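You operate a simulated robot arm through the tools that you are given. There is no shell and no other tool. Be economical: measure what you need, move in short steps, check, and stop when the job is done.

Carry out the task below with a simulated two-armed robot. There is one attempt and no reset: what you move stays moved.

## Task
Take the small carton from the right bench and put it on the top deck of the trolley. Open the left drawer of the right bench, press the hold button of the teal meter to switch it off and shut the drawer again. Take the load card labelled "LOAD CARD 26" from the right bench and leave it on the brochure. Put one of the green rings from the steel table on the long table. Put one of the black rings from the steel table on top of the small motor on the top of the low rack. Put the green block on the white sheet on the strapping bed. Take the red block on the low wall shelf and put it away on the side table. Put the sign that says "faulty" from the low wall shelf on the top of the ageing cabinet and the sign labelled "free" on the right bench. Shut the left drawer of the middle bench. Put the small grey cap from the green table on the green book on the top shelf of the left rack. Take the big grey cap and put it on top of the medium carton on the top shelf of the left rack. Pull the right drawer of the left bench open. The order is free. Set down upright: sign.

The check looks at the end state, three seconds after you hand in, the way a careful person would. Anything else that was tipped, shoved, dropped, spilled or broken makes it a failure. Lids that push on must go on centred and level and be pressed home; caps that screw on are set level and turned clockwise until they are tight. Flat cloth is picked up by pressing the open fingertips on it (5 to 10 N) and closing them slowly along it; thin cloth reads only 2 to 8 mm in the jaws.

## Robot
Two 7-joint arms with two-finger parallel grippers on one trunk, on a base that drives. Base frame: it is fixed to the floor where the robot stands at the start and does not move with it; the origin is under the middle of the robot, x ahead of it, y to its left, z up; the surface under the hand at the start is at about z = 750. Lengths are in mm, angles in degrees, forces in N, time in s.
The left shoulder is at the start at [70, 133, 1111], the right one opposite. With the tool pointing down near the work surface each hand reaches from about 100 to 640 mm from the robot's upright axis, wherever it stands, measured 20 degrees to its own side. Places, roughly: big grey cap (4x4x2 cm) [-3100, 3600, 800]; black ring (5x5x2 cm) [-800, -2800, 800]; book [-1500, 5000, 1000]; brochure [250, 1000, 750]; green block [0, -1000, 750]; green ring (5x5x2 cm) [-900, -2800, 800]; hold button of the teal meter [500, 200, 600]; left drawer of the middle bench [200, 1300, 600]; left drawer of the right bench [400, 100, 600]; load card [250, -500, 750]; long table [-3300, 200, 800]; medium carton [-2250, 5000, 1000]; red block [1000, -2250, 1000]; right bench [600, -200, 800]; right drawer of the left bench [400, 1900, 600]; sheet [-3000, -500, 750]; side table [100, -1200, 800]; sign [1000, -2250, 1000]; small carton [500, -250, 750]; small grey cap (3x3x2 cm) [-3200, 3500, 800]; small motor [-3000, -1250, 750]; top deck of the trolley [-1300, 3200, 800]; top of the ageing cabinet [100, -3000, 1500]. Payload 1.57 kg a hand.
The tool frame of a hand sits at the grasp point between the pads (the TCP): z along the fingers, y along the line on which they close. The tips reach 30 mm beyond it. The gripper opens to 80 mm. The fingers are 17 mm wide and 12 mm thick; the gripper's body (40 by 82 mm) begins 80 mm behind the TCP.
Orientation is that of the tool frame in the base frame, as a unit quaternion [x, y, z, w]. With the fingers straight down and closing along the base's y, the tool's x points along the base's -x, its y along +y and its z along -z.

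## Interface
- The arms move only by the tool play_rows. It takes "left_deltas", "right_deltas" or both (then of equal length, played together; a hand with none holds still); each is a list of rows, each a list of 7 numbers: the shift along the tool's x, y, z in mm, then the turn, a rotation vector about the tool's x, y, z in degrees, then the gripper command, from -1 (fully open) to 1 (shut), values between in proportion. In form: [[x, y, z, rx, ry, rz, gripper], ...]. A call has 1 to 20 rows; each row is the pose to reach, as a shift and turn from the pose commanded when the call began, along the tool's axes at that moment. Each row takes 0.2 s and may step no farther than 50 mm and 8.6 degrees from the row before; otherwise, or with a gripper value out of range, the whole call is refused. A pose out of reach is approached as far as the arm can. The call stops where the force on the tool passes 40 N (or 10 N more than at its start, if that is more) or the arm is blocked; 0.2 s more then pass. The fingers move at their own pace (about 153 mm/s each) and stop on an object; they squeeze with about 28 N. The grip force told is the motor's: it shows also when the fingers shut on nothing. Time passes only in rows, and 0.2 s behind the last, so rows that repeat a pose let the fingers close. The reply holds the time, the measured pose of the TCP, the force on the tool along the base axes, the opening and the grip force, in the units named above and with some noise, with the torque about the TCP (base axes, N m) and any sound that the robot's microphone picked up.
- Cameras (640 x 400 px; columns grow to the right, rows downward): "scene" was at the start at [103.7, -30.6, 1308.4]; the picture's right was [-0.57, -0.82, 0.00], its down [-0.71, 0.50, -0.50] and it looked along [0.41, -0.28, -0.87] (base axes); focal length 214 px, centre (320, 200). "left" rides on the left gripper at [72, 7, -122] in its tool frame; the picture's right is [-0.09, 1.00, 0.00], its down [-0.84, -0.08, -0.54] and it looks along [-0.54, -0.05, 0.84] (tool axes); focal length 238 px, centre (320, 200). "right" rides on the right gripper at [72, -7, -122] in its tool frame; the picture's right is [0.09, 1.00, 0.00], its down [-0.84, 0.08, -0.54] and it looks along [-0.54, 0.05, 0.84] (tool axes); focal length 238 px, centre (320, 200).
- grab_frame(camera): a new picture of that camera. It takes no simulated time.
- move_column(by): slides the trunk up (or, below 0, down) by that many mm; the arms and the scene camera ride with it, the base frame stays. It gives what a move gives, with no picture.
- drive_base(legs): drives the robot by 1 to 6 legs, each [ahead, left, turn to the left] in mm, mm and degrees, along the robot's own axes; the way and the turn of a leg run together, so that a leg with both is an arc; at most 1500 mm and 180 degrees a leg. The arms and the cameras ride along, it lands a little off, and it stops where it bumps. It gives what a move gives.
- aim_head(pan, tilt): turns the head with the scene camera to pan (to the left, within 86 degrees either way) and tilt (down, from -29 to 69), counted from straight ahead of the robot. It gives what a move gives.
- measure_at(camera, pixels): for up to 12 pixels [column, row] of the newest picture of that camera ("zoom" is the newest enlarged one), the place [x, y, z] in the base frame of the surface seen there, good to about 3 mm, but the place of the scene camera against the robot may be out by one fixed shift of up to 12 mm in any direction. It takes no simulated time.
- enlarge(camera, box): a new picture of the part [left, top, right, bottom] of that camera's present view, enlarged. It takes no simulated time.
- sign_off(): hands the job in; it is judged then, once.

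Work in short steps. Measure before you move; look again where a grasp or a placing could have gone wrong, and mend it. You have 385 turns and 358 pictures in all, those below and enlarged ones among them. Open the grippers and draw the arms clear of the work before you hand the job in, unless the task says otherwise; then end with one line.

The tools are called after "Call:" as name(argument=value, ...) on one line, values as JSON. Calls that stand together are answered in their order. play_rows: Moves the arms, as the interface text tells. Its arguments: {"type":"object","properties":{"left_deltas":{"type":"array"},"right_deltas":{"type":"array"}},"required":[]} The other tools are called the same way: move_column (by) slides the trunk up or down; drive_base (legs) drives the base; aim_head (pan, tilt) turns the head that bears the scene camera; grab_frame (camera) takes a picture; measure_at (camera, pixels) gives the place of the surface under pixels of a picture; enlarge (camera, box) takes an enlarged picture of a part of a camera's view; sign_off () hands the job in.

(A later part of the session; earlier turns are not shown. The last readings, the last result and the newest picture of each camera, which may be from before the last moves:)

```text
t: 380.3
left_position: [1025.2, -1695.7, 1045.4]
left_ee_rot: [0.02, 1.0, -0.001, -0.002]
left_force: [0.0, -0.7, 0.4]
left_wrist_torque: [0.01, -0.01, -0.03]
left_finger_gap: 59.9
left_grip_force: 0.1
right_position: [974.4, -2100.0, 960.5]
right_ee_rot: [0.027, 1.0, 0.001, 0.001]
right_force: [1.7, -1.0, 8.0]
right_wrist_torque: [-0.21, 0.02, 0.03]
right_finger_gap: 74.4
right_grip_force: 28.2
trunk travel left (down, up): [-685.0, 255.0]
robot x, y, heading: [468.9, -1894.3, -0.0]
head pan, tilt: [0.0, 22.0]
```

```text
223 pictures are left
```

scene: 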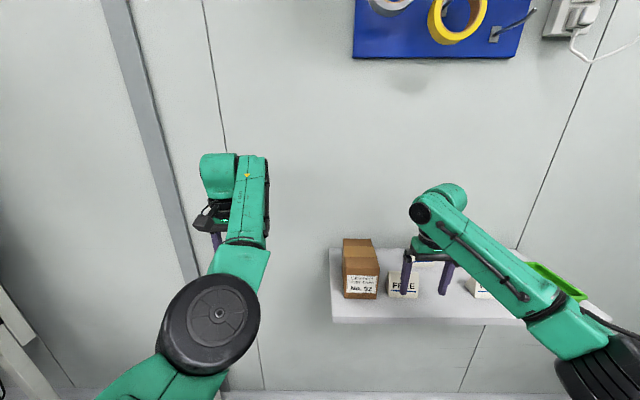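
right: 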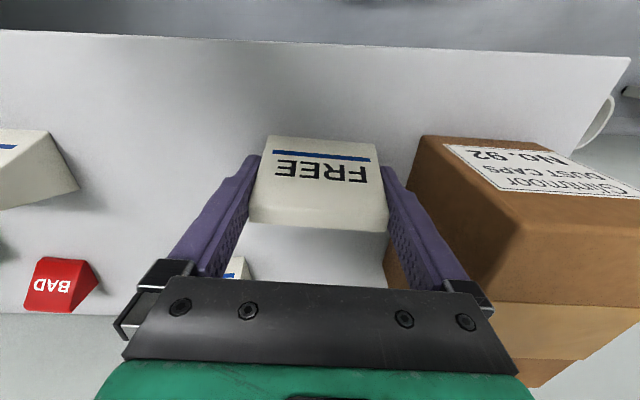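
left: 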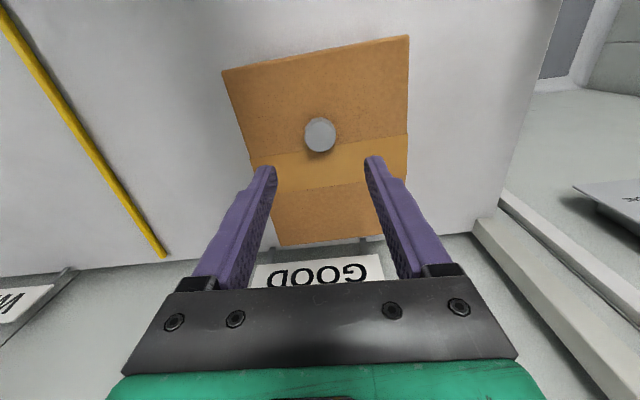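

FREE is held at 74 mm. I lift it, back out of the corridor well clear of the side table, and drive to the right bench.

Call:
play_rows(right_deltas=[[0, 0, -40, 0, 0, 0, 1], [0, 0, -80, 0, 0, 0, 1], [0, 0, -120, 0, 0, 0, 1]])

Call:
drive_base(legs=[[-1470, 0, 0], [0, 900, 0], [0, 896, 0], [700, 0, 0]])

Call:
aim_head(pan=-10, tilt=45)

Call:
grab_frame(camera="scene")

```text
t: 381.1
left_position: [1024.8, -1694.8, 1044.4]
left_ee_rot: [0.019, 1.0, -0.001, -0.003]
left_force: [0.5, 0.8, 0.4]
left_wrist_torque: [0.02, 0.01, 0.03]
left_finger_gap: 60.0
left_grip_force: 0.0
right_position: [977.5, -2099.1, 1078.7]
right_ee_rot: [0.027, 1.0, 0.0, 0.0]
right_force: [0.5, 0.5, -0.3]
right_wrist_torque: [-0.03, 0.0, 0.02]
right_finger_gap: 74.2
right_grip_force: 27.5
trunk travel left (down, up): [-685.0, 255.0]
robot x, y, heading: [464.6, -1892.2, -0.0]
head pan, tilt: [0.0, 22.0]
```

```text
t: 400.6
left_position: [293.1, 123.1, 1044.8]
left_ee_rot: [0.027, 1.0, -0.001, -0.002]
left_force: [0.7, -0.2, 0.3]
left_wrist_torque: [0.01, -0.02, -0.04]
left_finger_gap: 59.7
left_grip_force: 0.0
right_position: [240.6, -277.4, 1080.0]
right_ee_rot: [0.034, 0.999, 0.001, 0.002]
right_force: [0.2, -0.2, -2.0]
right_wrist_torque: [0.03, 0.02, 0.02]
right_finger_gap: 74.5
right_grip_force: 28.2
trunk travel left (down, up): [-685.0, 255.0]
robot x, y, heading: [-269.6, -64.3, -0.7]
head pan, tilt: [0.0, 22.0]
```

```text
t: 401.4
left_position: [293.9, 124.2, 1044.6]
left_ee_rot: [0.026, 1.0, -0.001, -0.002]
left_force: [0.0, 0.2, -0.3]
left_wrist_torque: [-0.01, -0.01, 0.0]
left_finger_gap: 59.8
left_grip_force: 0.0
right_position: [241.4, -278.5, 1078.5]
right_ee_rot: [0.033, 0.999, 0.001, 0.001]
right_force: [0.4, -0.3, -0.2]
right_wrist_torque: [0.0, 0.0, -0.05]
right_finger_gap: 74.1
right_grip_force: 28.0
trunk travel left (down, up): [-685.0, 255.0]
robot x, y, heading: [-271.3, -65.7, -0.9]
head pan, tilt: [-10.0, 45.0]
```

```text
222 pictures are left
```

scene: 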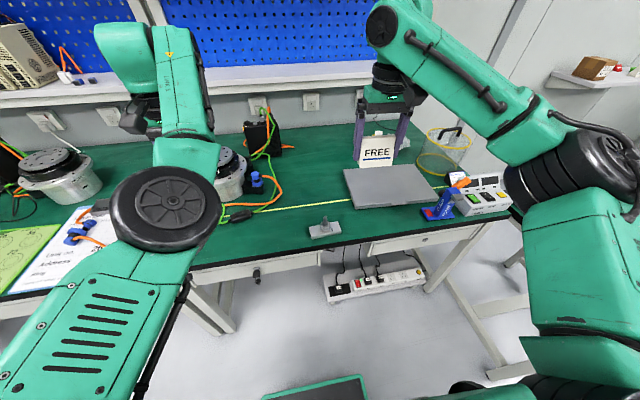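

FREE will go where card 26 stood: TCP [285,-300], bottom at 750 → TCP z≈790. I descend to just above.

Call:
play_rows(right_deltas=[[-10, -5, 42, 0, 0, 0, 1], [-20, -10, 84, 0, 0, 0, 1], [-30, -15, 126, 0, 0, 0, 1], [-44, -19, 168, 0, 0, 0, 1], [-44, -19, 210, 0, 0, 0, 1], [-44, -19, 250, 0, 0, 0, 1], [-44, -19, 278, 0, 0, 0, 1], [-44, -19, 278, 0, 0, 0, 1]])

Call:
grab_frame(camera="right")

```text
t: 403.2
left_position: [294.1, 123.5, 1046.2]
left_ee_rot: [0.026, 1.0, -0.001, -0.001]
left_force: [0.5, 0.3, 1.0]
left_wrist_torque: [-0.01, -0.03, 0.0]
left_finger_gap: 60.1
left_grip_force: 0.1
right_position: [284.2, -297.3, 801.5]
right_ee_rot: [0.034, 0.999, 0.001, 0.001]
right_force: [0.4, 0.0, -1.5]
right_wrist_torque: [0.0, -0.01, -0.02]
right_finger_gap: 74.2
right_grip_force: 28.5
trunk travel left (down, up): [-685.0, 255.0]
robot x, y, heading: [-266.6, -69.3, -0.8]
head pan, tilt: [-10.0, 45.0]
```

```text
221 pictures are left
```

right: 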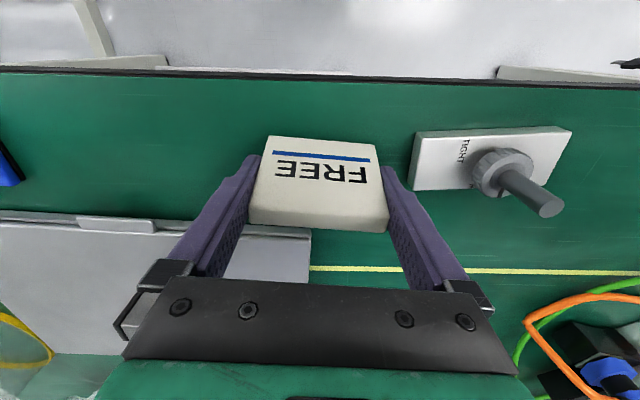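

Clear spot. I lower the last ~11 mm in steps.

Call:
play_rows(right_deltas=[[0, 0, 7, 0, 0, 0, 1], [0, 0, 9, 0, 0, 0, 1], [0, 0, 10.5, 0, 0, 0, 1], [0, 0, 12, 0, 0, 0, 1]])

```text
t: 404.2
left_position: [292.0, 123.9, 1045.4]
left_ee_rot: [0.026, 1.0, -0.001, -0.001]
left_force: [-0.1, 0.3, 0.3]
left_wrist_torque: [0.03, 0.0, 0.0]
left_finger_gap: 59.9
left_grip_force: 0.1
right_position: [282.4, -299.1, 790.2]
right_ee_rot: [0.033, 0.999, -0.001, 0.001]
right_force: [1.7, 0.1, 5.9]
right_wrist_torque: [-0.19, -0.02, 0.02]
right_finger_gap: 74.4
right_grip_force: 28.2
trunk travel left (down, up): [-685.0, 255.0]
robot x, y, heading: [-266.2, -66.3, -0.9]
head pan, tilt: [-10.0, 45.0]
```

Contact. I release and lift.

Call:
play_rows(right_deltas=[[0, 0, 0, 0, 0, 0, 0], [0, 0, 0, 0, 0, 0, -1], [0, 0, 0, 0, 0, 0, -1], [0, 0, -40, 0, 0, 0, -1], [0, 0, -80, 0, 0, 0, -1], [0, 0, -120, 0, 0, 0, -1], [0, 0, -160, 0, 0, 0, -1], [0, 0, -200, 0, 0, 0, -1]])

Call:
grab_frame(camera="right")

Call:
aim_head(pan=-60, tilt=30)

Call:
grab_frame(camera="scene")

```text
t: 406.0
left_position: [293.0, 122.9, 1044.8]
left_ee_rot: [0.025, 1.0, 0.0, -0.001]
left_force: [-0.3, 0.3, 0.4]
left_wrist_torque: [-0.02, -0.02, -0.01]
left_finger_gap: 59.9
left_grip_force: 0.0
right_position: [280.8, -301.0, 989.9]
right_ee_rot: [0.033, 0.999, 0.0, 0.002]
right_force: [-0.7, -0.3, -0.2]
right_wrist_torque: [0.04, -0.03, 0.02]
right_finger_gap: 79.9
right_grip_force: 0.2
trunk travel left (down, up): [-685.0, 255.0]
robot x, y, heading: [-269.5, -63.6, -0.6]
head pan, tilt: [-10.0, 45.0]
```

```text
220 pictures are left
```

right: 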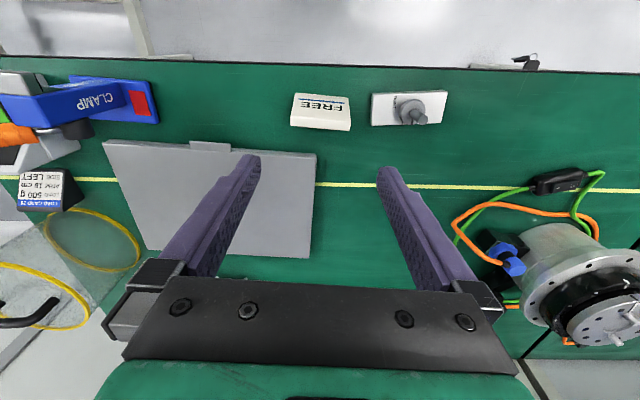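

```text
t: 407.2
left_position: [294.2, 123.1, 1046.0]
left_ee_rot: [0.025, 1.0, -0.002, -0.002]
left_force: [-1.3, 0.6, 0.4]
left_wrist_torque: [0.0, 0.01, -0.02]
left_finger_gap: 60.1
left_grip_force: 0.0
right_position: [281.7, -300.2, 988.7]
right_ee_rot: [0.033, 0.999, 0.0, 0.0]
right_force: [-0.4, 0.6, -0.5]
right_wrist_torque: [0.03, -0.02, -0.02]
right_finger_gap: 80.2
right_grip_force: 0.1
trunk travel left (down, up): [-685.0, 255.0]
robot x, y, heading: [-272.1, -67.6, -0.6]
head pan, tilt: [-60.0, 30.0]
```

```text
219 pictures are left
```

scene: 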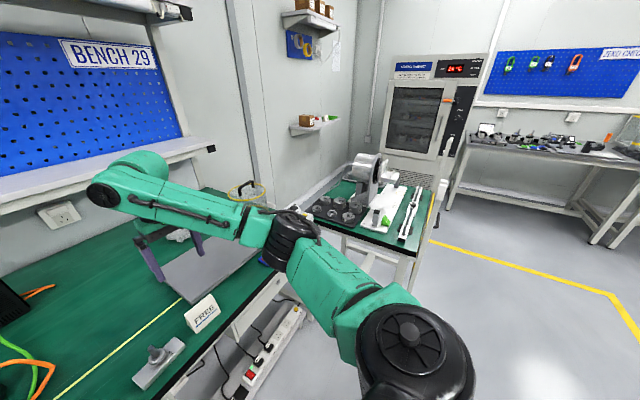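

FREE stands upright on the right bench. The side table shows a green block near (387,222); I enlarge.

Call:
enlarge(camera="scene", box=[290, 140, 450, 260])

Call:
measure_at(camera="scene", pixels=[[387, 221], [382, 238], [420, 210], [345, 205], [330, 195], [405, 245], [365, 240], [410, 190], [360, 175], [318, 235]])

```text
3.33 times, centred on (370, 200) of scene
```

zoom: 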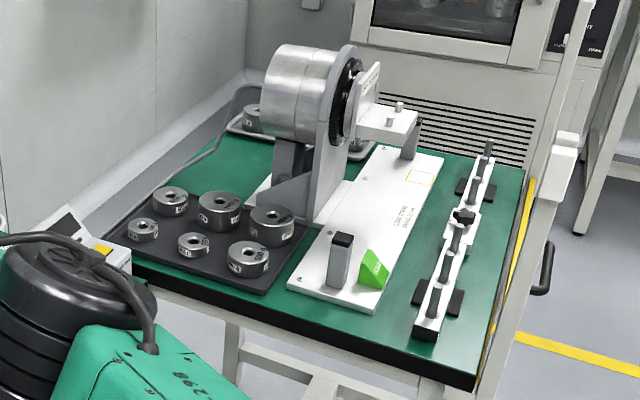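

```text
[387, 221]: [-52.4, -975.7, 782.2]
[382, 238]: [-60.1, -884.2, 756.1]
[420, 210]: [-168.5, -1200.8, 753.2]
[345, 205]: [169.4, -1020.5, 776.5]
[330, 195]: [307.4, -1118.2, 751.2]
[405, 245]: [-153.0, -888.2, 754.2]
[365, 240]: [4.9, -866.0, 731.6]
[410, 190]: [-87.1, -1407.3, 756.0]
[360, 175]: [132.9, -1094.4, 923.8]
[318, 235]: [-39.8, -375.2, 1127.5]
```

Side table top z≈753; the green wedge block is at about [-52,-976] on a white plate. I drive west of the table so the right hand can take it from the front.

Call:
drive_base(legs=[[-330, 0, 0.6], [0, -700, 0]])

Call:
grab_frame(camera="right")

```text
t: 412.8
left_position: [-32.3, -566.6, 1044.9]
left_ee_rot: [0.02, 1.0, -0.001, -0.001]
left_force: [-0.7, 0.8, 0.1]
left_wrist_torque: [0.0, 0.01, -0.01]
left_finger_gap: 60.0
left_grip_force: 0.1
right_position: [-37.8, -991.0, 988.2]
right_ee_rot: [0.026, 1.0, 0.0, 0.001]
right_force: [0.5, -0.6, 0.3]
right_wrist_torque: [0.01, -0.01, 0.0]
right_finger_gap: 79.4
right_grip_force: 0.0
trunk travel left (down, up): [-685.0, 255.0]
robot x, y, heading: [-592.8, -762.6, 0.1]
head pan, tilt: [-60.0, 30.0]
```

```text
217 pictures are left
```

right: 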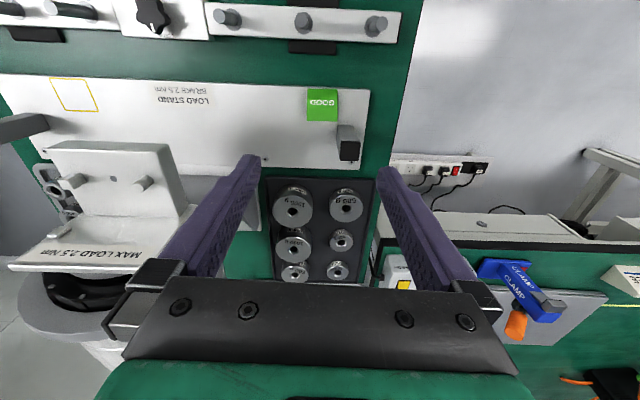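

The GOOD block is at (322,103). I measure it, the neighbouring post, and the free green strip for the red block.

Call:
measure_at(camera="right", pixels=[[308, 90], [337, 91], [307, 118], [337, 120], [322, 103], [322, 119], [348, 130], [335, 150], [300, 42], [300, 70], [250, 60], [390, 40]])

Call:
enlarge(camera="right", box=[230, 0, 430, 180])

```text
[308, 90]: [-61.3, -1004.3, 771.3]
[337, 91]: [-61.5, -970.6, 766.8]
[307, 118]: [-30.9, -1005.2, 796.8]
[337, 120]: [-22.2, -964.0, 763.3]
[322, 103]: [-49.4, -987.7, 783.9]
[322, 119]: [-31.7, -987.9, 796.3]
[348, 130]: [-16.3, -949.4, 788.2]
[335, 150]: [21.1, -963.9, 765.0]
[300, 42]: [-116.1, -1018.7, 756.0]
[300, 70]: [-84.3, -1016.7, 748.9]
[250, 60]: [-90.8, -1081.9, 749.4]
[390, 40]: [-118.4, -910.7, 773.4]
```

```text
2.22 times, centred on (330, 90) of right
```

zoom: 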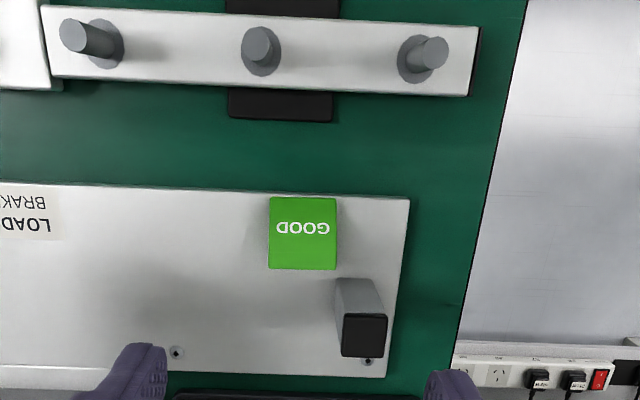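

I check the post's near corner, since a finger passes beside it.

Call:
measure_at(camera="right", pixels=[[338, 127], [345, 127], [352, 128], [340, 132], [346, 150], [358, 150], [340, 145], [352, 160]])

```text
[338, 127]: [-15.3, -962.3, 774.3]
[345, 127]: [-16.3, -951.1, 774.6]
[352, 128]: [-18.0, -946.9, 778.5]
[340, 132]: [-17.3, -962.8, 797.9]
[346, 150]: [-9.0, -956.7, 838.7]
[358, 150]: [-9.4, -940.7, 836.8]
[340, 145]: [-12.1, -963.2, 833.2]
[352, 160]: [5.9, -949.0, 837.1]
```

The post starts at x -17; the finger will stay short of -38. I descend with a 48 mm opening and grip the block.

Call:
play_rows(right_deltas=[[3, 1, 40, 0, 0, -1.5, -0.2], [6, 2, 80, 0, 0, -3, -0.2], [8, 3, 120, 0, 0, -3, -0.2], [8, 3, 160, 0, 0, -3, -0.2], [8, 3, 180, 0, 0, -3, -0.2], [8, 3, 180, 0, 0, -3, -0.2]])

Call:
grab_frame(camera="right")

```text
t: 414.2
left_position: [-32.4, -566.9, 1045.6]
left_ee_rot: [0.019, 1.0, -0.001, -0.002]
left_force: [0.0, -0.3, 0.2]
left_wrist_torque: [0.02, 0.0, 0.02]
left_finger_gap: 60.3
left_grip_force: 0.1
right_position: [-47.3, -988.1, 807.6]
right_ee_rot: [0.0, 1.0, 0.001, 0.001]
right_force: [-0.1, -0.2, 0.3]
right_wrist_torque: [-0.01, -0.01, 0.02]
right_finger_gap: 47.8
right_grip_force: 0.0
trunk travel left (down, up): [-685.0, 255.0]
robot x, y, heading: [-591.7, -767.5, 0.1]
head pan, tilt: [-60.0, 30.0]
```

```text
215 pictures are left
```

right: 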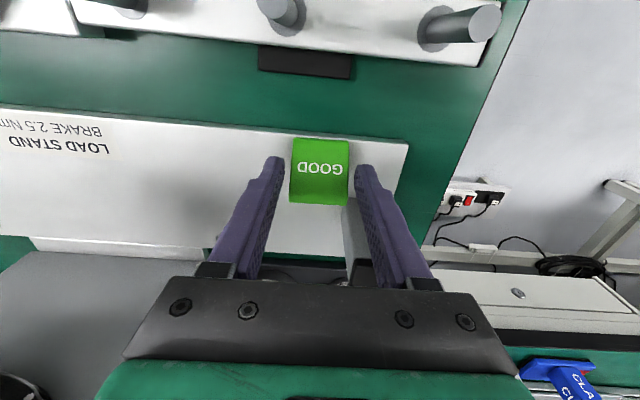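

Straddled correctly. Down 9 mm, close, lift.

Call:
play_rows(right_deltas=[[0, 0, 9, 0, 0, 0, -0.2], [0, 0, 9, 0, 0, 0, 1], [0, 0, 9, 0, 0, 0, 1], [0, 0, 9, 0, 0, 0, 1], [0, 0, -30, 0, 0, 0, 1], [0, 0, -70, 0, 0, 0, 1], [0, 0, -110, 0, 0, 0, 1], [0, 0, -150, 0, 0, 0, 1], [0, 0, -180, 0, 0, 0, 1]])

Call:
grab_frame(camera="right")

```text
t: 416.2
left_position: [-34.0, -566.7, 1046.0]
left_ee_rot: [0.019, 1.0, -0.001, -0.002]
left_force: [-0.6, 0.2, -0.4]
left_wrist_torque: [0.0, -0.04, 0.02]
left_finger_gap: 59.9
left_grip_force: 0.0
right_position: [-48.8, -990.5, 988.8]
right_ee_rot: [0.0, 1.0, 0.001, 0.0]
right_force: [-0.3, -0.9, 0.1]
right_wrist_torque: [0.01, -0.01, 0.0]
right_finger_gap: 38.9
right_grip_force: 28.2
trunk travel left (down, up): [-685.0, 255.0]
robot x, y, heading: [-589.4, -762.5, 0.2]
head pan, tilt: [-60.0, 30.0]
```

```text
214 pictures are left
```

right: 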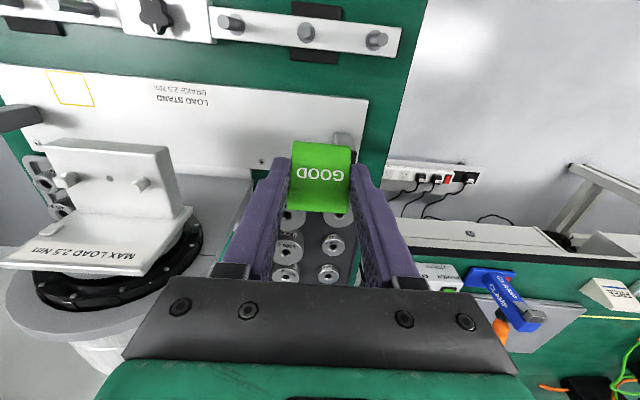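

GOOD block is held. Next the steel table: I back off, turn to face -y and approach it.

Call:
drive_base(legs=[[-450, 0, 0], [0, 0, -90], [1050, 0, 0]])

Call:
aim_head(pan=0, tilt=32)

Call:
grab_frame(camera="scene")

```text
t: 427.8
left_position: [-879.5, -2389.6, 1044.8]
left_ee_rot: [0.731, 0.682, 0.001, -0.001]
left_force: [0.4, -0.4, 0.3]
left_wrist_torque: [0.02, 0.01, 0.0]
left_finger_gap: 59.9
left_grip_force: 0.0
right_position: [-1300.6, -2361.5, 988.8]
right_ee_rot: [0.718, 0.696, 0.0, 0.001]
right_force: [0.7, -0.2, -0.7]
right_wrist_torque: [0.05, -0.01, -0.03]
right_finger_gap: 38.8
right_grip_force: 28.0
trunk travel left (down, up): [-685.0, 255.0]
robot x, y, heading: [-1060.2, -1827.0, -92.0]
head pan, tilt: [-60.0, 30.0]
```

```text
t: 429.1
left_position: [-878.8, -2390.7, 1044.2]
left_ee_rot: [0.732, 0.681, 0.001, -0.002]
left_force: [0.4, -0.5, -0.2]
left_wrist_torque: [0.02, 0.04, -0.02]
left_finger_gap: 60.2
left_grip_force: 0.1
right_position: [-1302.0, -2362.4, 988.1]
right_ee_rot: [0.719, 0.695, 0.0, 0.001]
right_force: [-0.2, 0.5, -0.7]
right_wrist_torque: [0.04, 0.01, -0.02]
right_finger_gap: 38.9
right_grip_force: 29.1
trunk travel left (down, up): [-685.0, 255.0]
robot x, y, heading: [-1059.5, -1823.6, -92.0]
head pan, tilt: [0.0, 32.0]
```

```text
213 pictures are left
```

scene: 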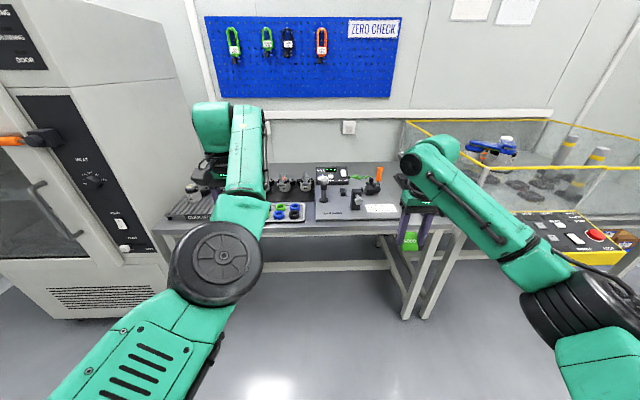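

I enlarge the steel table area.

Call:
enlarge(camera="scene", box=[180, 150, 420, 250])

Call:
grab_frame(camera="left")

```text
2.67 times, centred on (300, 200) of scene
```

zoom: 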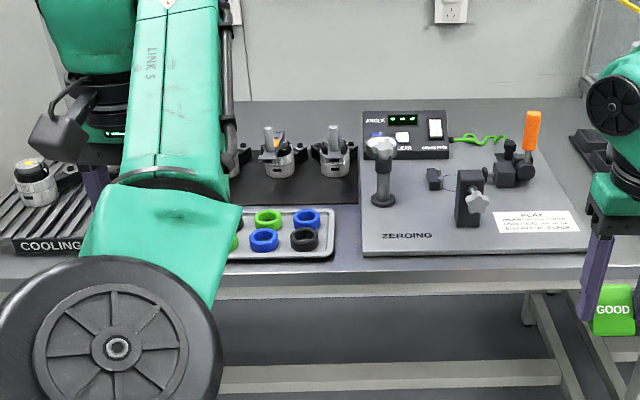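

```text
211 pictures are left
```

left: 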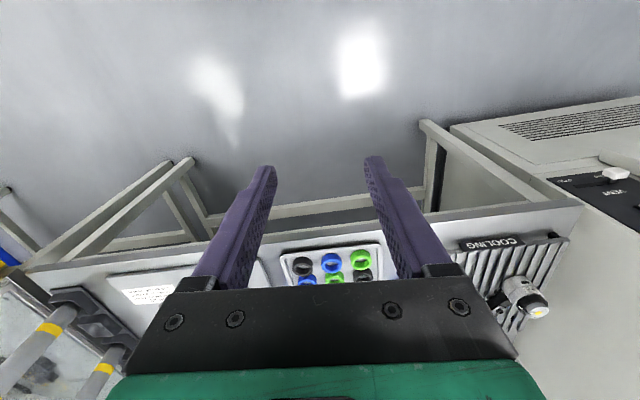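

Tray with rings: front row black (302,265), blue (330,262), green (360,260). I measure them.

Call:
measure_at(camera="left", pixels=[[302, 265], [330, 263], [360, 260], [292, 265], [312, 265], [350, 260], [371, 260], [305, 280], [335, 281], [364, 276], [316, 250], [400, 213]])

Call:
enlarge(camera="left", box=[270, 235, 400, 295])

```text
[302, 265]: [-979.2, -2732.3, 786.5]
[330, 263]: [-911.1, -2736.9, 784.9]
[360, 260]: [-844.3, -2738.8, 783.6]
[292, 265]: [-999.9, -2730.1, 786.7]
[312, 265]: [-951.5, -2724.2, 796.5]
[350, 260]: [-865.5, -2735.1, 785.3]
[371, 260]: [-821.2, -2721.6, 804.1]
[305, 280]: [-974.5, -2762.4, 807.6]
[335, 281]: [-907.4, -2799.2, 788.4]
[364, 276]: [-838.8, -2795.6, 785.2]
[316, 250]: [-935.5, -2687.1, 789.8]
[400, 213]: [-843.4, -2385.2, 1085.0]
```

```text
4.92 times, centred on (335, 265) of left
```

zoom: 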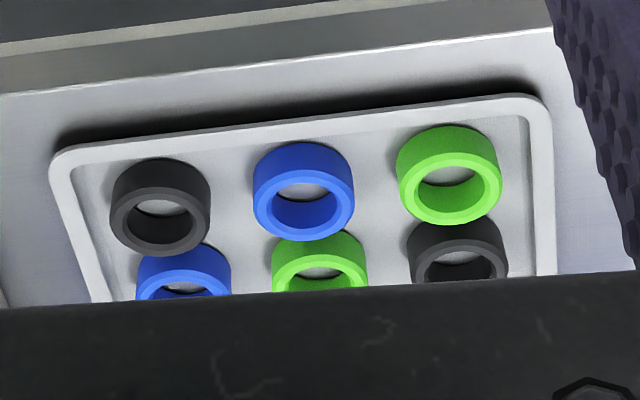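

Rings are ~46 mm OD, 67 mm apart, tops z≈807. I'll take the corner green ring [-844,-2738] with the left hand; first I check heights of the tank frame and zeroing station under the right hand.

Call:
measure_at(camera="scene", pixels=[[405, 123], [470, 150], [540, 122], [380, 172], [322, 182], [350, 205], [400, 165], [520, 225], [590, 232], [555, 140]])

```text
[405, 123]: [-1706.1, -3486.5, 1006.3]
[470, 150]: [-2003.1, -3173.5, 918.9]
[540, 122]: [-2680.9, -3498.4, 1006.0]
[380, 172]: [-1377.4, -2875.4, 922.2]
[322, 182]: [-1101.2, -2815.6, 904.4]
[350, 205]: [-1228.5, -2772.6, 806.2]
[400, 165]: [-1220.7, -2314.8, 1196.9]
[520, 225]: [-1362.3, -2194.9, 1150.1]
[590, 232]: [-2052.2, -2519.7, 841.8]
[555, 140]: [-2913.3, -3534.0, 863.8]
```

Nothing above z 922 there. I raise the right hand 70 mm and drive so the left hand comes over the green ring.

Call:
play_rows(right_deltas=[[0, 0, -40, 0, 0, 0, 1], [0, 0, -70, 0, 0, 0, 1]])

Call:
drive_base(legs=[[0, 15, 2], [350, 0, 0]])

Call:
grab_frame(camera="left")

```text
t: 429.7
left_position: [-879.1, -2391.4, 1044.3]
left_ee_rot: [0.731, 0.682, 0.001, -0.002]
left_force: [0.4, 0.4, 0.0]
left_wrist_torque: [0.0, 0.0, -0.03]
left_finger_gap: 59.9
left_grip_force: 0.1
right_position: [-1301.6, -2361.7, 1059.1]
right_ee_rot: [0.718, 0.696, 0.0, 0.0]
right_force: [0.2, 0.8, -0.1]
right_wrist_torque: [0.02, 0.01, 0.0]
right_finger_gap: 38.7
right_grip_force: 27.9
trunk travel left (down, up): [-685.0, 255.0]
robot x, y, heading: [-1059.3, -1825.8, -91.7]
head pan, tilt: [0.0, 32.0]
```

```text
t: 432.4
left_position: [-835.4, -2733.1, 1045.5]
left_ee_rot: [0.716, 0.698, 0.0, -0.002]
left_force: [-0.4, 0.3, -0.4]
left_wrist_torque: [0.02, 0.01, -0.01]
left_finger_gap: 59.9
left_grip_force: 0.1
right_position: [-1259.2, -2722.3, 1059.0]
right_ee_rot: [0.703, 0.712, 0.0, 0.001]
right_force: [0.2, -0.5, -0.4]
right_wrist_torque: [0.02, 0.02, -0.03]
right_finger_gap: 38.8
right_grip_force: 28.2
trunk travel left (down, up): [-685.0, 255.0]
robot x, y, heading: [-1040.2, -2176.5, -89.2]
head pan, tilt: [0.0, 32.0]
```

```text
209 pictures are left
```

left: 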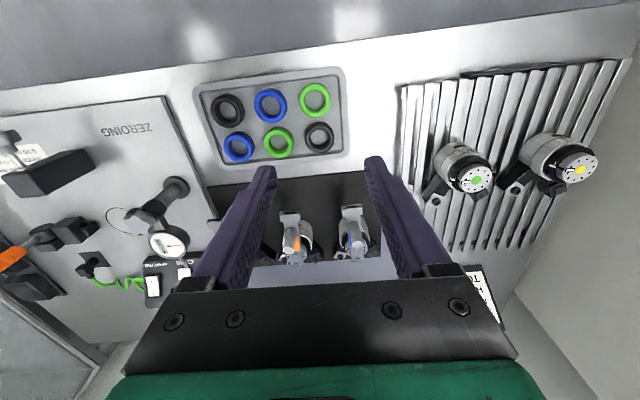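

Excellent: green ring at (314,99). I measure the ring edges and neighbours.

Call:
measure_at(camera="left", pixels=[[300, 99], [329, 98], [314, 85], [314, 114], [257, 104], [285, 103], [305, 137], [334, 137], [340, 100], [314, 99], [213, 108], [242, 108]])

```text
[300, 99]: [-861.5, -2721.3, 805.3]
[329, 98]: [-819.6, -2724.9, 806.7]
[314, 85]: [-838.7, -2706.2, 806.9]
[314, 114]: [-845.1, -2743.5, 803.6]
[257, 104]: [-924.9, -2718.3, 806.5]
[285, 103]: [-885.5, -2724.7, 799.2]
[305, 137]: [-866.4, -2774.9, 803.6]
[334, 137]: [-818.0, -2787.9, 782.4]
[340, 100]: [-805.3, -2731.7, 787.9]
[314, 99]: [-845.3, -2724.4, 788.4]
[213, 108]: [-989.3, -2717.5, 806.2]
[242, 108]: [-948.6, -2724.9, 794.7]
```

Ring centre [-840.5,-2725], OD 42. I descend to TCP z 823 with a 52 mm opening.

Call:
play_rows(left_deltas=[[3, -2, 40, 0, 0, 0, -0.3], [6, -4, 80, 0, 0, 0, -0.3], [8, -5, 120, 0, 0, 0, -0.3], [8, -5, 160, 0, 0, 0, -0.3], [8, -5, 190, 0, 0, 0, -0.3], [8, -5, 190, 0, 0, 0, -0.3]])

Call:
grab_frame(camera="left")

```text
t: 433.8
left_position: [-839.7, -2724.1, 853.8]
left_ee_rot: [0.715, 0.699, 0.0, -0.002]
left_force: [1.3, -0.4, 0.6]
left_wrist_torque: [0.0, -0.03, -0.02]
left_finger_gap: 52.3
left_grip_force: 0.1
left hand out of reach, approached as far as the arm can: row 1, 2
right_position: [-1259.5, -2724.0, 1058.4]
right_ee_rot: [0.703, 0.712, 0.0, 0.001]
right_force: [0.1, -0.8, -0.4]
right_wrist_torque: [0.01, 0.02, -0.03]
right_finger_gap: 38.9
right_grip_force: 27.6
trunk travel left (down, up): [-685.0, 255.0]
robot x, y, heading: [-1041.6, -2175.7, -88.9]
head pan, tilt: [0.0, 32.0]
```

```text
208 pictures are left
```

left: 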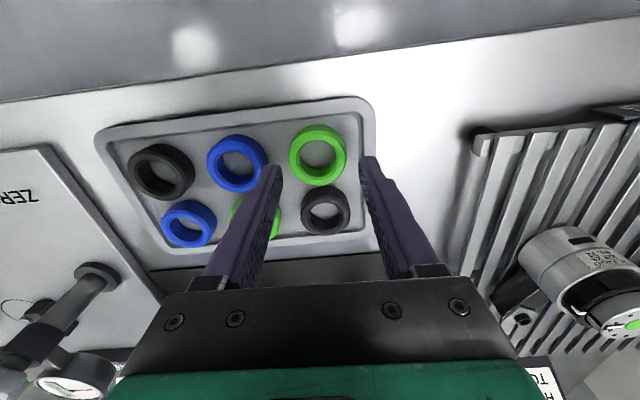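

I recheck alignment at this height.

Call:
measure_at(camera="left", pixels=[[292, 156], [344, 154], [318, 130], [318, 182], [262, 160], [318, 157]])

```text
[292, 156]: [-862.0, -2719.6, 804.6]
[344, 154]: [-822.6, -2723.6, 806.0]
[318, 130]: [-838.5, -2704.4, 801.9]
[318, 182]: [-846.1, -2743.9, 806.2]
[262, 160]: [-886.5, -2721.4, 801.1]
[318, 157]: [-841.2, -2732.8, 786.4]
```

Centre is -842; I shift 2 mm, go down 31 mm, close, and lift.

Call:
play_rows(left_deltas=[[0, -2, 15, 0, 0, 0, -0.3], [0, -2, 31, 0, 0, 0, -0.3], [0, -2, 31, 0, 0, 0, -0.3], [0, -2, 31, 0, 0, 0, 1], [0, -2, 31, 0, 0, 0, 1], [0, -2, 31, 0, 0, 0, 1], [0, -2, -10, 0, 0, 0, 1], [0, -2, -50, 0, 0, 0, 1], [0, -2, -90, 0, 0, 0, 1], [0, -2, -130, 0, 0, 0, 1]])

Call:
grab_frame(camera="left")

```text
t: 436.0
left_position: [-838.8, -2736.3, 984.7]
left_ee_rot: [0.716, 0.698, 0.0, -0.002]
left_force: [-0.2, 0.1, 0.8]
left_wrist_torque: [-0.02, 0.01, 0.0]
left_finger_gap: 43.3
left_grip_force: 27.7
left hand out of reach, approached as far as the arm can: row 9, 10
right_position: [-1258.4, -2722.5, 1058.7]
right_ee_rot: [0.702, 0.712, 0.0, 0.002]
right_force: [0.2, 0.0, -0.8]
right_wrist_torque: [0.02, 0.02, -0.01]
right_finger_gap: 38.8
right_grip_force: 28.0
trunk travel left (down, up): [-685.0, 255.0]
robot x, y, heading: [-1041.0, -2173.8, -89.2]
head pan, tilt: [0.0, 32.0]
```

```text
207 pictures are left
```

left: 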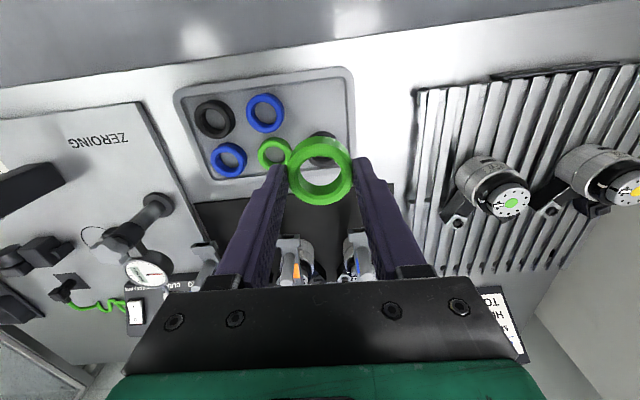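

Green ring held. I back away, turn to face -x and head for the strapping bed area.

Call:
drive_base(legs=[[-1200, 0, 0], [0, 0, -91], [800, 0, 0]])

Call:
aim_head(pan=0, tilt=25)

Call:
grab_frame(camera="scene")

```text
t: 449.8
left_position: [-2428.6, -1149.4, 983.4]
left_ee_rot: [1.0, -0.028, 0.002, -0.001]
left_force: [-0.3, -0.5, -0.1]
left_wrist_torque: [0.01, -0.01, -0.02]
left_finger_gap: 43.2
left_grip_force: 28.0
right_position: [-2402.0, -730.2, 1059.6]
right_ee_rot: [1.0, -0.01, 0.0, 0.001]
right_force: [0.1, 0.4, 0.2]
right_wrist_torque: [0.0, 0.01, 0.01]
right_finger_gap: 38.7
right_grip_force: 28.4
trunk travel left (down, up): [-685.0, 255.0]
robot x, y, heading: [-1866.8, -960.7, 179.1]
head pan, tilt: [0.0, 32.0]
```

```text
t: 450.5
left_position: [-2428.6, -1148.4, 983.8]
left_ee_rot: [1.0, -0.029, 0.003, -0.001]
left_force: [-0.2, -0.8, -0.7]
left_wrist_torque: [-0.03, -0.01, 0.01]
left_finger_gap: 43.1
left_grip_force: 27.8
right_position: [-2403.5, -731.2, 1057.8]
right_ee_rot: [1.0, -0.009, -0.001, 0.001]
right_force: [0.2, -0.7, -0.3]
right_wrist_torque: [0.0, 0.03, 0.01]
right_finger_gap: 38.8
right_grip_force: 28.0
trunk travel left (down, up): [-685.0, 255.0]
robot x, y, heading: [-1863.3, -964.1, 178.9]
head pan, tilt: [0.0, 25.0]
```

```text
206 pictures are left
```

scene: 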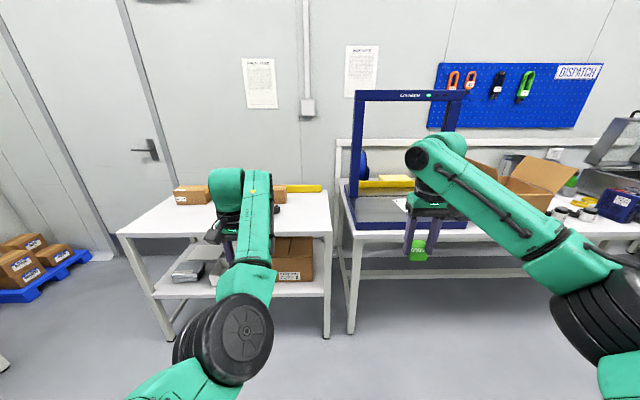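

The low rack is left, the strapping machine with a blue arch is in the middle, and the long table to the right. I enlarge the strapping bed.

Call:
enlarge(camera="scene", box=[320, 140, 520, 250])

Call:
measure_at(camera="scene", pixels=[[360, 210], [400, 203], [355, 100], [460, 95], [350, 180], [455, 222], [370, 222], [410, 228], [360, 260], [400, 185]])

```text
3.20 times, centred on (420, 195) of scene
```

zoom: 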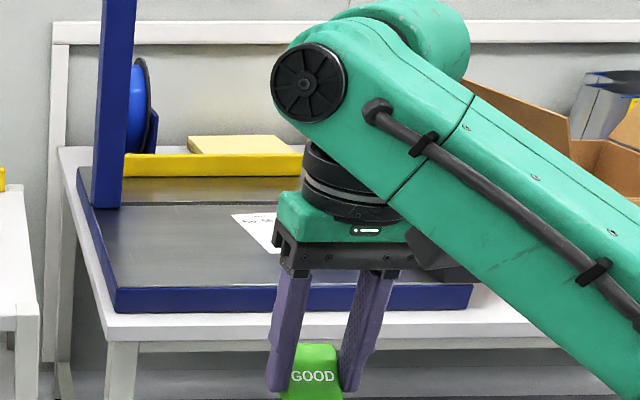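

```text
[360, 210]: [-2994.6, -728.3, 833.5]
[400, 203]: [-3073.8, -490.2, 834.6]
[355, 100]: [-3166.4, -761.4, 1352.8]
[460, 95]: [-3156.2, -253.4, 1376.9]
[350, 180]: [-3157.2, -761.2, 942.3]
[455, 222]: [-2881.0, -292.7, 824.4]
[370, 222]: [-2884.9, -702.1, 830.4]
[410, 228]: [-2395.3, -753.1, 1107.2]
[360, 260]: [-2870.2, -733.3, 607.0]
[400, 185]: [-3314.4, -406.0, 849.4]
```

Bed z≈834, x -2880…-3310, with the white sheet near [-3075,-490] in front of the arch. I drive in closer.

Call:
drive_base(legs=[[0, -243, 1], [600, 0, 0]])

Call:
grab_frame(camera="right")

Call:
grab_frame(camera="left")

```text
t: 455.3
left_position: [-3023.0, -900.3, 984.7]
left_ee_rot: [1.0, -0.03, 0.002, -0.001]
left_force: [-0.6, -0.3, 0.3]
left_wrist_torque: [0.0, 0.01, -0.01]
left_finger_gap: 42.8
left_grip_force: 27.9
right_position: [-2995.2, -480.2, 1060.0]
right_ee_rot: [1.0, -0.011, -0.001, 0.0]
right_force: [-0.7, -0.6, -0.9]
right_wrist_torque: [0.02, 0.03, 0.01]
right_finger_gap: 38.7
right_grip_force: 27.9
trunk travel left (down, up): [-685.0, 255.0]
robot x, y, heading: [-2456.6, -718.6, 178.9]
head pan, tilt: [0.0, 25.0]
```

```text
204 pictures are left
```

right: 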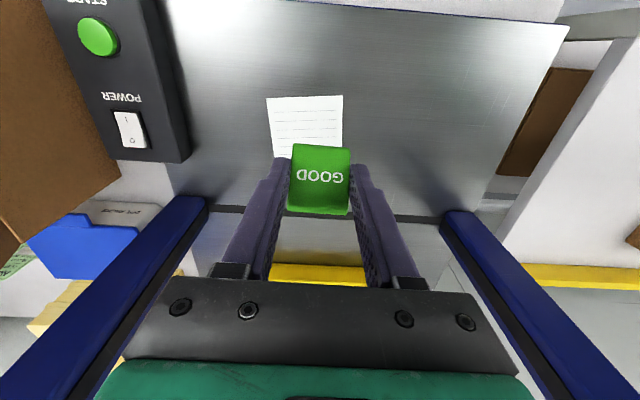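

```text
203 pictures are left
```

left: 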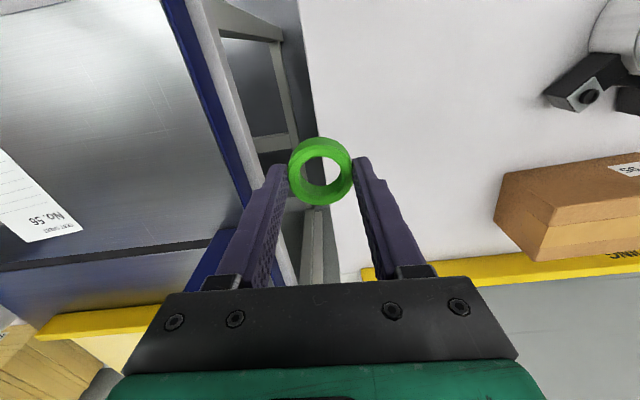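

The white sheet is at (305,125) in the right view. I measure it.

Call:
measure_at(camera="right", pixels=[[270, 100], [341, 98], [276, 150], [341, 143], [305, 120], [400, 120], [310, 205]])

Call:
measure_at(camera="left", pixels=[[30, 240], [80, 226], [20, 190], [5, 155]])

```text
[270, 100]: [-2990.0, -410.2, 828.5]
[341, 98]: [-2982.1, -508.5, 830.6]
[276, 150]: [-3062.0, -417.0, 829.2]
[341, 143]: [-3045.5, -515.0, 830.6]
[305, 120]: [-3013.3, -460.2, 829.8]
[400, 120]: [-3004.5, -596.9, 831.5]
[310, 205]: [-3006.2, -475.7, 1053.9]
```

```text
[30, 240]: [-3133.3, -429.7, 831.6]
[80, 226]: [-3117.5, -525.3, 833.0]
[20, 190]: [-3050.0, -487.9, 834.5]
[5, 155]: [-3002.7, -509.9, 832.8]
```

Sheet: x -2985…-3130, y -410…-520, z 830. I drive 55 mm ahead and lower the block onto its centre.

Call:
drive_base(legs=[[55, -12, 1]])

Call:
play_rows(right_deltas=[[0, 0, 40, 0, 0, 0, 1], [0, 0, 80, 0, 0, 0, 1], [0, 0, 120, 0, 0, 0, 1], [0, 0, 160, 0, 0, 0, 1], [0, 0, 182, 0, 0, 0, 1], [0, 0, 182, 0, 0, 0, 1]])

Call:
grab_frame(camera="right")

```text
t: 456.2
left_position: [-3070.3, -897.0, 986.9]
left_ee_rot: [1.0, -0.021, 0.001, 0.0]
left_force: [0.3, -0.2, 0.5]
left_wrist_torque: [-0.01, 0.02, 0.06]
left_finger_gap: 43.3
left_grip_force: 27.6
right_position: [-3050.0, -479.0, 1059.3]
right_ee_rot: [1.0, -0.002, -0.003, -0.001]
right_force: [0.5, 0.7, -0.5]
right_wrist_torque: [0.02, 0.0, 0.01]
right_finger_gap: 38.6
right_grip_force: 28.1
trunk travel left (down, up): [-685.0, 255.0]
robot x, y, heading: [-2509.4, -704.6, 180.0]
head pan, tilt: [0.0, 25.0]
```

```text
t: 457.6
left_position: [-3072.1, -896.8, 984.8]
left_ee_rot: [1.0, -0.021, 0.002, -0.001]
left_force: [0.2, 0.7, 0.1]
left_wrist_torque: [-0.02, 0.04, -0.01]
left_finger_gap: 43.0
left_grip_force: 27.7
right_position: [-3053.4, -478.6, 876.8]
right_ee_rot: [1.0, -0.002, -0.001, 0.001]
right_force: [-0.6, -0.5, -0.3]
right_wrist_torque: [0.04, 0.0, 0.0]
right_finger_gap: 38.9
right_grip_force: 28.3
trunk travel left (down, up): [-685.0, 255.0]
robot x, y, heading: [-2510.4, -705.0, 180.0]
head pan, tilt: [0.0, 25.0]
```

```text
202 pictures are left
```

right: 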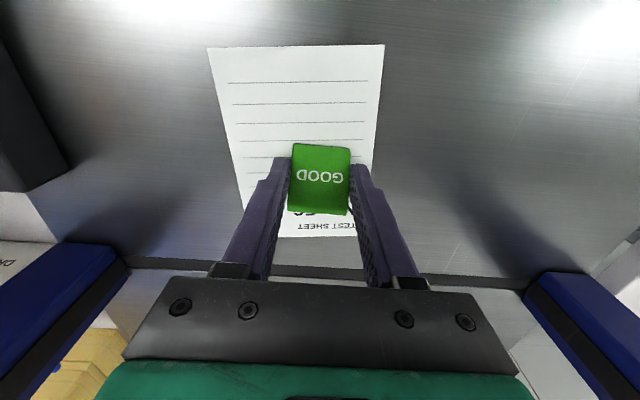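

I shift 10 mm toward the sheet's centre line, then lower to contact.

Call:
play_rows(right_deltas=[[0, -10, 0, 0, 0, 0, 1], [0, -10, 8, 0, 0, 0, 1], [0, -10, 11, 0, 0, 0, 1], [0, -10, 13, 0, 0, 0, 1]])

```text
t: 458.6
left_position: [-3069.4, -898.4, 986.4]
left_ee_rot: [1.0, -0.02, 0.001, -0.001]
left_force: [0.1, -0.1, 0.1]
left_wrist_torque: [0.03, -0.03, -0.02]
left_finger_gap: 42.7
left_grip_force: 28.2
right_position: [-3052.8, -467.5, 868.3]
right_ee_rot: [1.0, -0.003, -0.006, 0.0]
right_force: [-3.8, 1.5, 21.4]
right_wrist_torque: [0.08, -0.02, 0.02]
right_finger_gap: 39.0
right_grip_force: 28.2
trunk travel left (down, up): [-685.0, 255.0]
robot x, y, heading: [-2510.2, -703.7, 179.8]
head pan, tilt: [0.0, 25.0]
```

Contact (21 N); I ease 2 mm up, release and lift.

Call:
play_rows(right_deltas=[[0, 0, -2, 0, 0, 0, 1], [0, 0, -3, 0, 0, 0, 0.3], [0, 0, -3, 0, 0, 0, -0.5], [0, 0, -3, 0, 0, 0, -0.5], [0, 0, -40, 0, 0, 0, -0.5], [0, 0, -80, 0, 0, 0, -0.5], [0, 0, -120, 0, 0, 0, -0.5]])

Call:
grab_frame(camera="right")

```text
t: 460.2
left_position: [-3073.1, -897.3, 984.1]
left_ee_rot: [1.0, -0.02, 0.001, -0.001]
left_force: [0.0, -1.1, -0.3]
left_wrist_torque: [0.0, 0.0, 0.02]
left_finger_gap: 42.9
left_grip_force: 28.4
right_position: [-3054.6, -467.2, 985.5]
right_ee_rot: [1.0, -0.002, -0.001, 0.001]
right_force: [-0.9, 0.0, 0.1]
right_wrist_torque: [-0.01, 0.0, -0.01]
right_finger_gap: 59.9
right_grip_force: 0.0
trunk travel left (down, up): [-685.0, 255.0]
robot x, y, heading: [-2508.4, -703.5, 180.0]
head pan, tilt: [0.0, 25.0]
```

```text
201 pictures are left
```

right: 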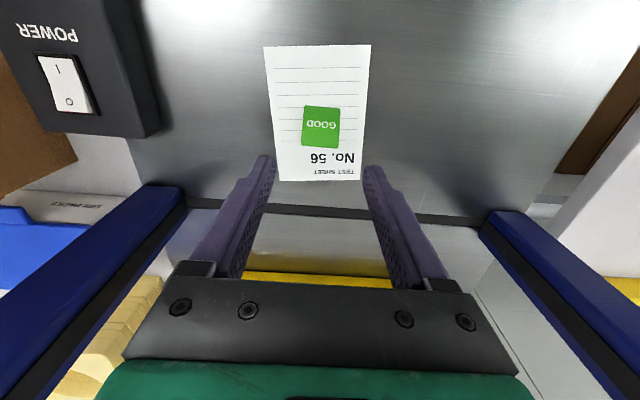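

GOOD sits on the sheet. Next, the long table: I back off, sidestep right, and look for a free spot.

Call:
drive_base(legs=[[-350, 0, 0], [0, -900, 0]])

Call:
aim_head(pan=0, tilt=32)

Call:
grab_frame(camera="scene")

```text
t: 466.7
left_position: [-2734.0, -17.0, 984.9]
left_ee_rot: [1.0, -0.014, 0.002, -0.001]
left_force: [0.9, 0.4, -0.1]
left_wrist_torque: [0.03, 0.0, -0.02]
left_finger_gap: 42.9
left_grip_force: 28.3
right_position: [-2721.4, 414.4, 984.5]
right_ee_rot: [1.0, 0.004, 0.0, 0.001]
right_force: [-1.0, -0.4, -0.3]
right_wrist_torque: [0.0, 0.01, -0.01]
right_finger_gap: 59.8
right_grip_force: 0.1
trunk travel left (down, up): [-685.0, 255.0]
robot x, y, heading: [-2174.5, 183.5, -179.3]
head pan, tilt: [0.0, 25.0]
```

```text
t: 467.4
left_position: [-2734.7, -16.3, 983.7]
left_ee_rot: [1.0, -0.014, 0.002, -0.001]
left_force: [-0.2, 0.4, -1.1]
left_wrist_torque: [0.03, 0.04, 0.01]
left_finger_gap: 42.7
left_grip_force: 28.0
right_position: [-2722.3, 413.8, 984.8]
right_ee_rot: [1.0, 0.004, -0.001, 0.001]
right_force: [0.4, 0.5, 0.1]
right_wrist_torque: [0.01, 0.02, -0.03]
right_finger_gap: 59.9
right_grip_force: 0.0
trunk travel left (down, up): [-685.0, 255.0]
robot x, y, heading: [-2174.9, 184.2, -179.6]
head pan, tilt: [0.0, 32.0]
```

```text
200 pictures are left
```

scene: 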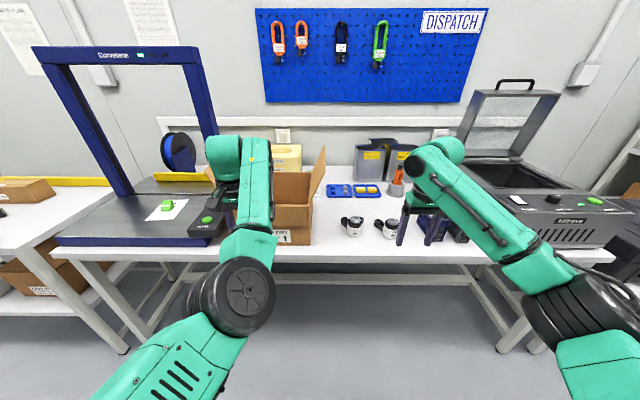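

The long table has free white space around (330,230)-(400,250). I measure.

Call:
measure_at(camera="scene", pixels=[[330, 232], [330, 255], [365, 250], [345, 232], [316, 242], [385, 237], [330, 215], [430, 258], [352, 215], [270, 240]])

```text
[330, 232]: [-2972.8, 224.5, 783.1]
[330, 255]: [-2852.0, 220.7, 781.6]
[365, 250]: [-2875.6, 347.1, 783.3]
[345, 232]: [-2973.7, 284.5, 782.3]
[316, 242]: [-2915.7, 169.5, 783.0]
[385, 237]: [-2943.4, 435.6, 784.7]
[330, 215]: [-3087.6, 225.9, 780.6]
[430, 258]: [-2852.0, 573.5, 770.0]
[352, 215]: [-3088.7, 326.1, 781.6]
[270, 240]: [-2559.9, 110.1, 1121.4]
```

Spot: [-2930,225], z 783. I check the device on the right before moving the right arm near it.

Call:
measure_at(camera="scene", pixels=[[500, 170], [480, 110], [515, 85], [550, 195], [500, 230], [460, 160], [570, 240], [455, 235]])

```text
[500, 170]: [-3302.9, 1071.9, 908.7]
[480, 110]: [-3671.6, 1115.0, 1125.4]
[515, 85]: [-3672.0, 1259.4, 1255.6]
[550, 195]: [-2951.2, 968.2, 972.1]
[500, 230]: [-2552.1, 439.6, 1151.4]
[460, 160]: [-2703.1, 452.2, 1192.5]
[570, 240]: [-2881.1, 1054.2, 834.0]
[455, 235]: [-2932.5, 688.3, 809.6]
```

Fine: everything there is below the right hand or farther right. I drive to bring the ring over the spot.

Call:
drive_base(legs=[[0, -240, 0], [196, 0, 0]])

Call:
grab_frame(camera="left")

```text
t: 470.4
left_position: [-2933.1, 219.8, 985.2]
left_ee_rot: [1.0, -0.013, 0.002, -0.001]
left_force: [0.5, 0.4, -0.1]
left_wrist_torque: [0.0, 0.0, -0.01]
left_finger_gap: 42.6
left_grip_force: 28.1
right_position: [-2920.9, 651.3, 984.8]
right_ee_rot: [1.0, 0.007, -0.001, 0.002]
right_force: [0.2, 0.2, -0.5]
right_wrist_torque: [-0.01, 0.05, -0.01]
right_finger_gap: 60.1
right_grip_force: 0.0
trunk travel left (down, up): [-685.0, 255.0]
robot x, y, heading: [-2370.4, 419.1, -179.0]
head pan, tilt: [0.0, 32.0]
```

```text
199 pictures are left
```

left: 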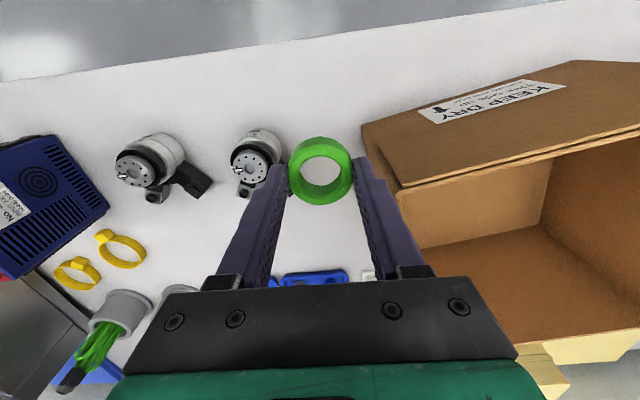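

I measure clearances to the carton flap and the can-like motor.

Call:
measure_at(camera="left", pixels=[[368, 128], [400, 180], [380, 150], [270, 145], [245, 190], [320, 110], [320, 230], [300, 130], [340, 125]])

```text
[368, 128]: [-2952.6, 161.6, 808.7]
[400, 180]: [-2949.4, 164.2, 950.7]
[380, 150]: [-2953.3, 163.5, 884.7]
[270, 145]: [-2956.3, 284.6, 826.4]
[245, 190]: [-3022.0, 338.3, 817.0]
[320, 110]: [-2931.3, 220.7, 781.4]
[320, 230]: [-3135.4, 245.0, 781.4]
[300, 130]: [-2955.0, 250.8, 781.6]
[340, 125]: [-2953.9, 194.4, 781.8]
```

All clear by ≥16 mm; I also come 25 mm toward me while lowering.

Call:
play_rows(left_deltas=[[8, 0, 40, 0, 0, 0, 1], [16, 0, 80, 0, 0, 0, 1], [25, 0, 120, 0, 0, 0, 1], [25, 0, 155, 0, 0, 0, 1], [25, 0, 162, 0, 0, 0, 1], [25, 0, 165, 0, 0, 0, 1], [25, 0, 167, 0, 0, 0, 1]])

```text
t: 472.0
left_position: [-2905.3, 220.3, 821.2]
left_ee_rot: [1.0, -0.012, -0.001, 0.001]
left_force: [-0.8, -3.2, 14.6]
left_wrist_torque: [-0.05, -0.14, -0.05]
left_finger_gap: 42.8
left_grip_force: 28.5
right_position: [-2920.8, 651.3, 985.9]
right_ee_rot: [1.0, 0.006, -0.002, 0.001]
right_force: [0.5, -1.0, 0.0]
right_wrist_torque: [0.0, 0.03, 0.0]
right_finger_gap: 60.0
right_grip_force: 0.1
trunk travel left (down, up): [-685.0, 255.0]
robot x, y, heading: [-2371.3, 420.5, -179.1]
head pan, tilt: [0.0, 32.0]
```

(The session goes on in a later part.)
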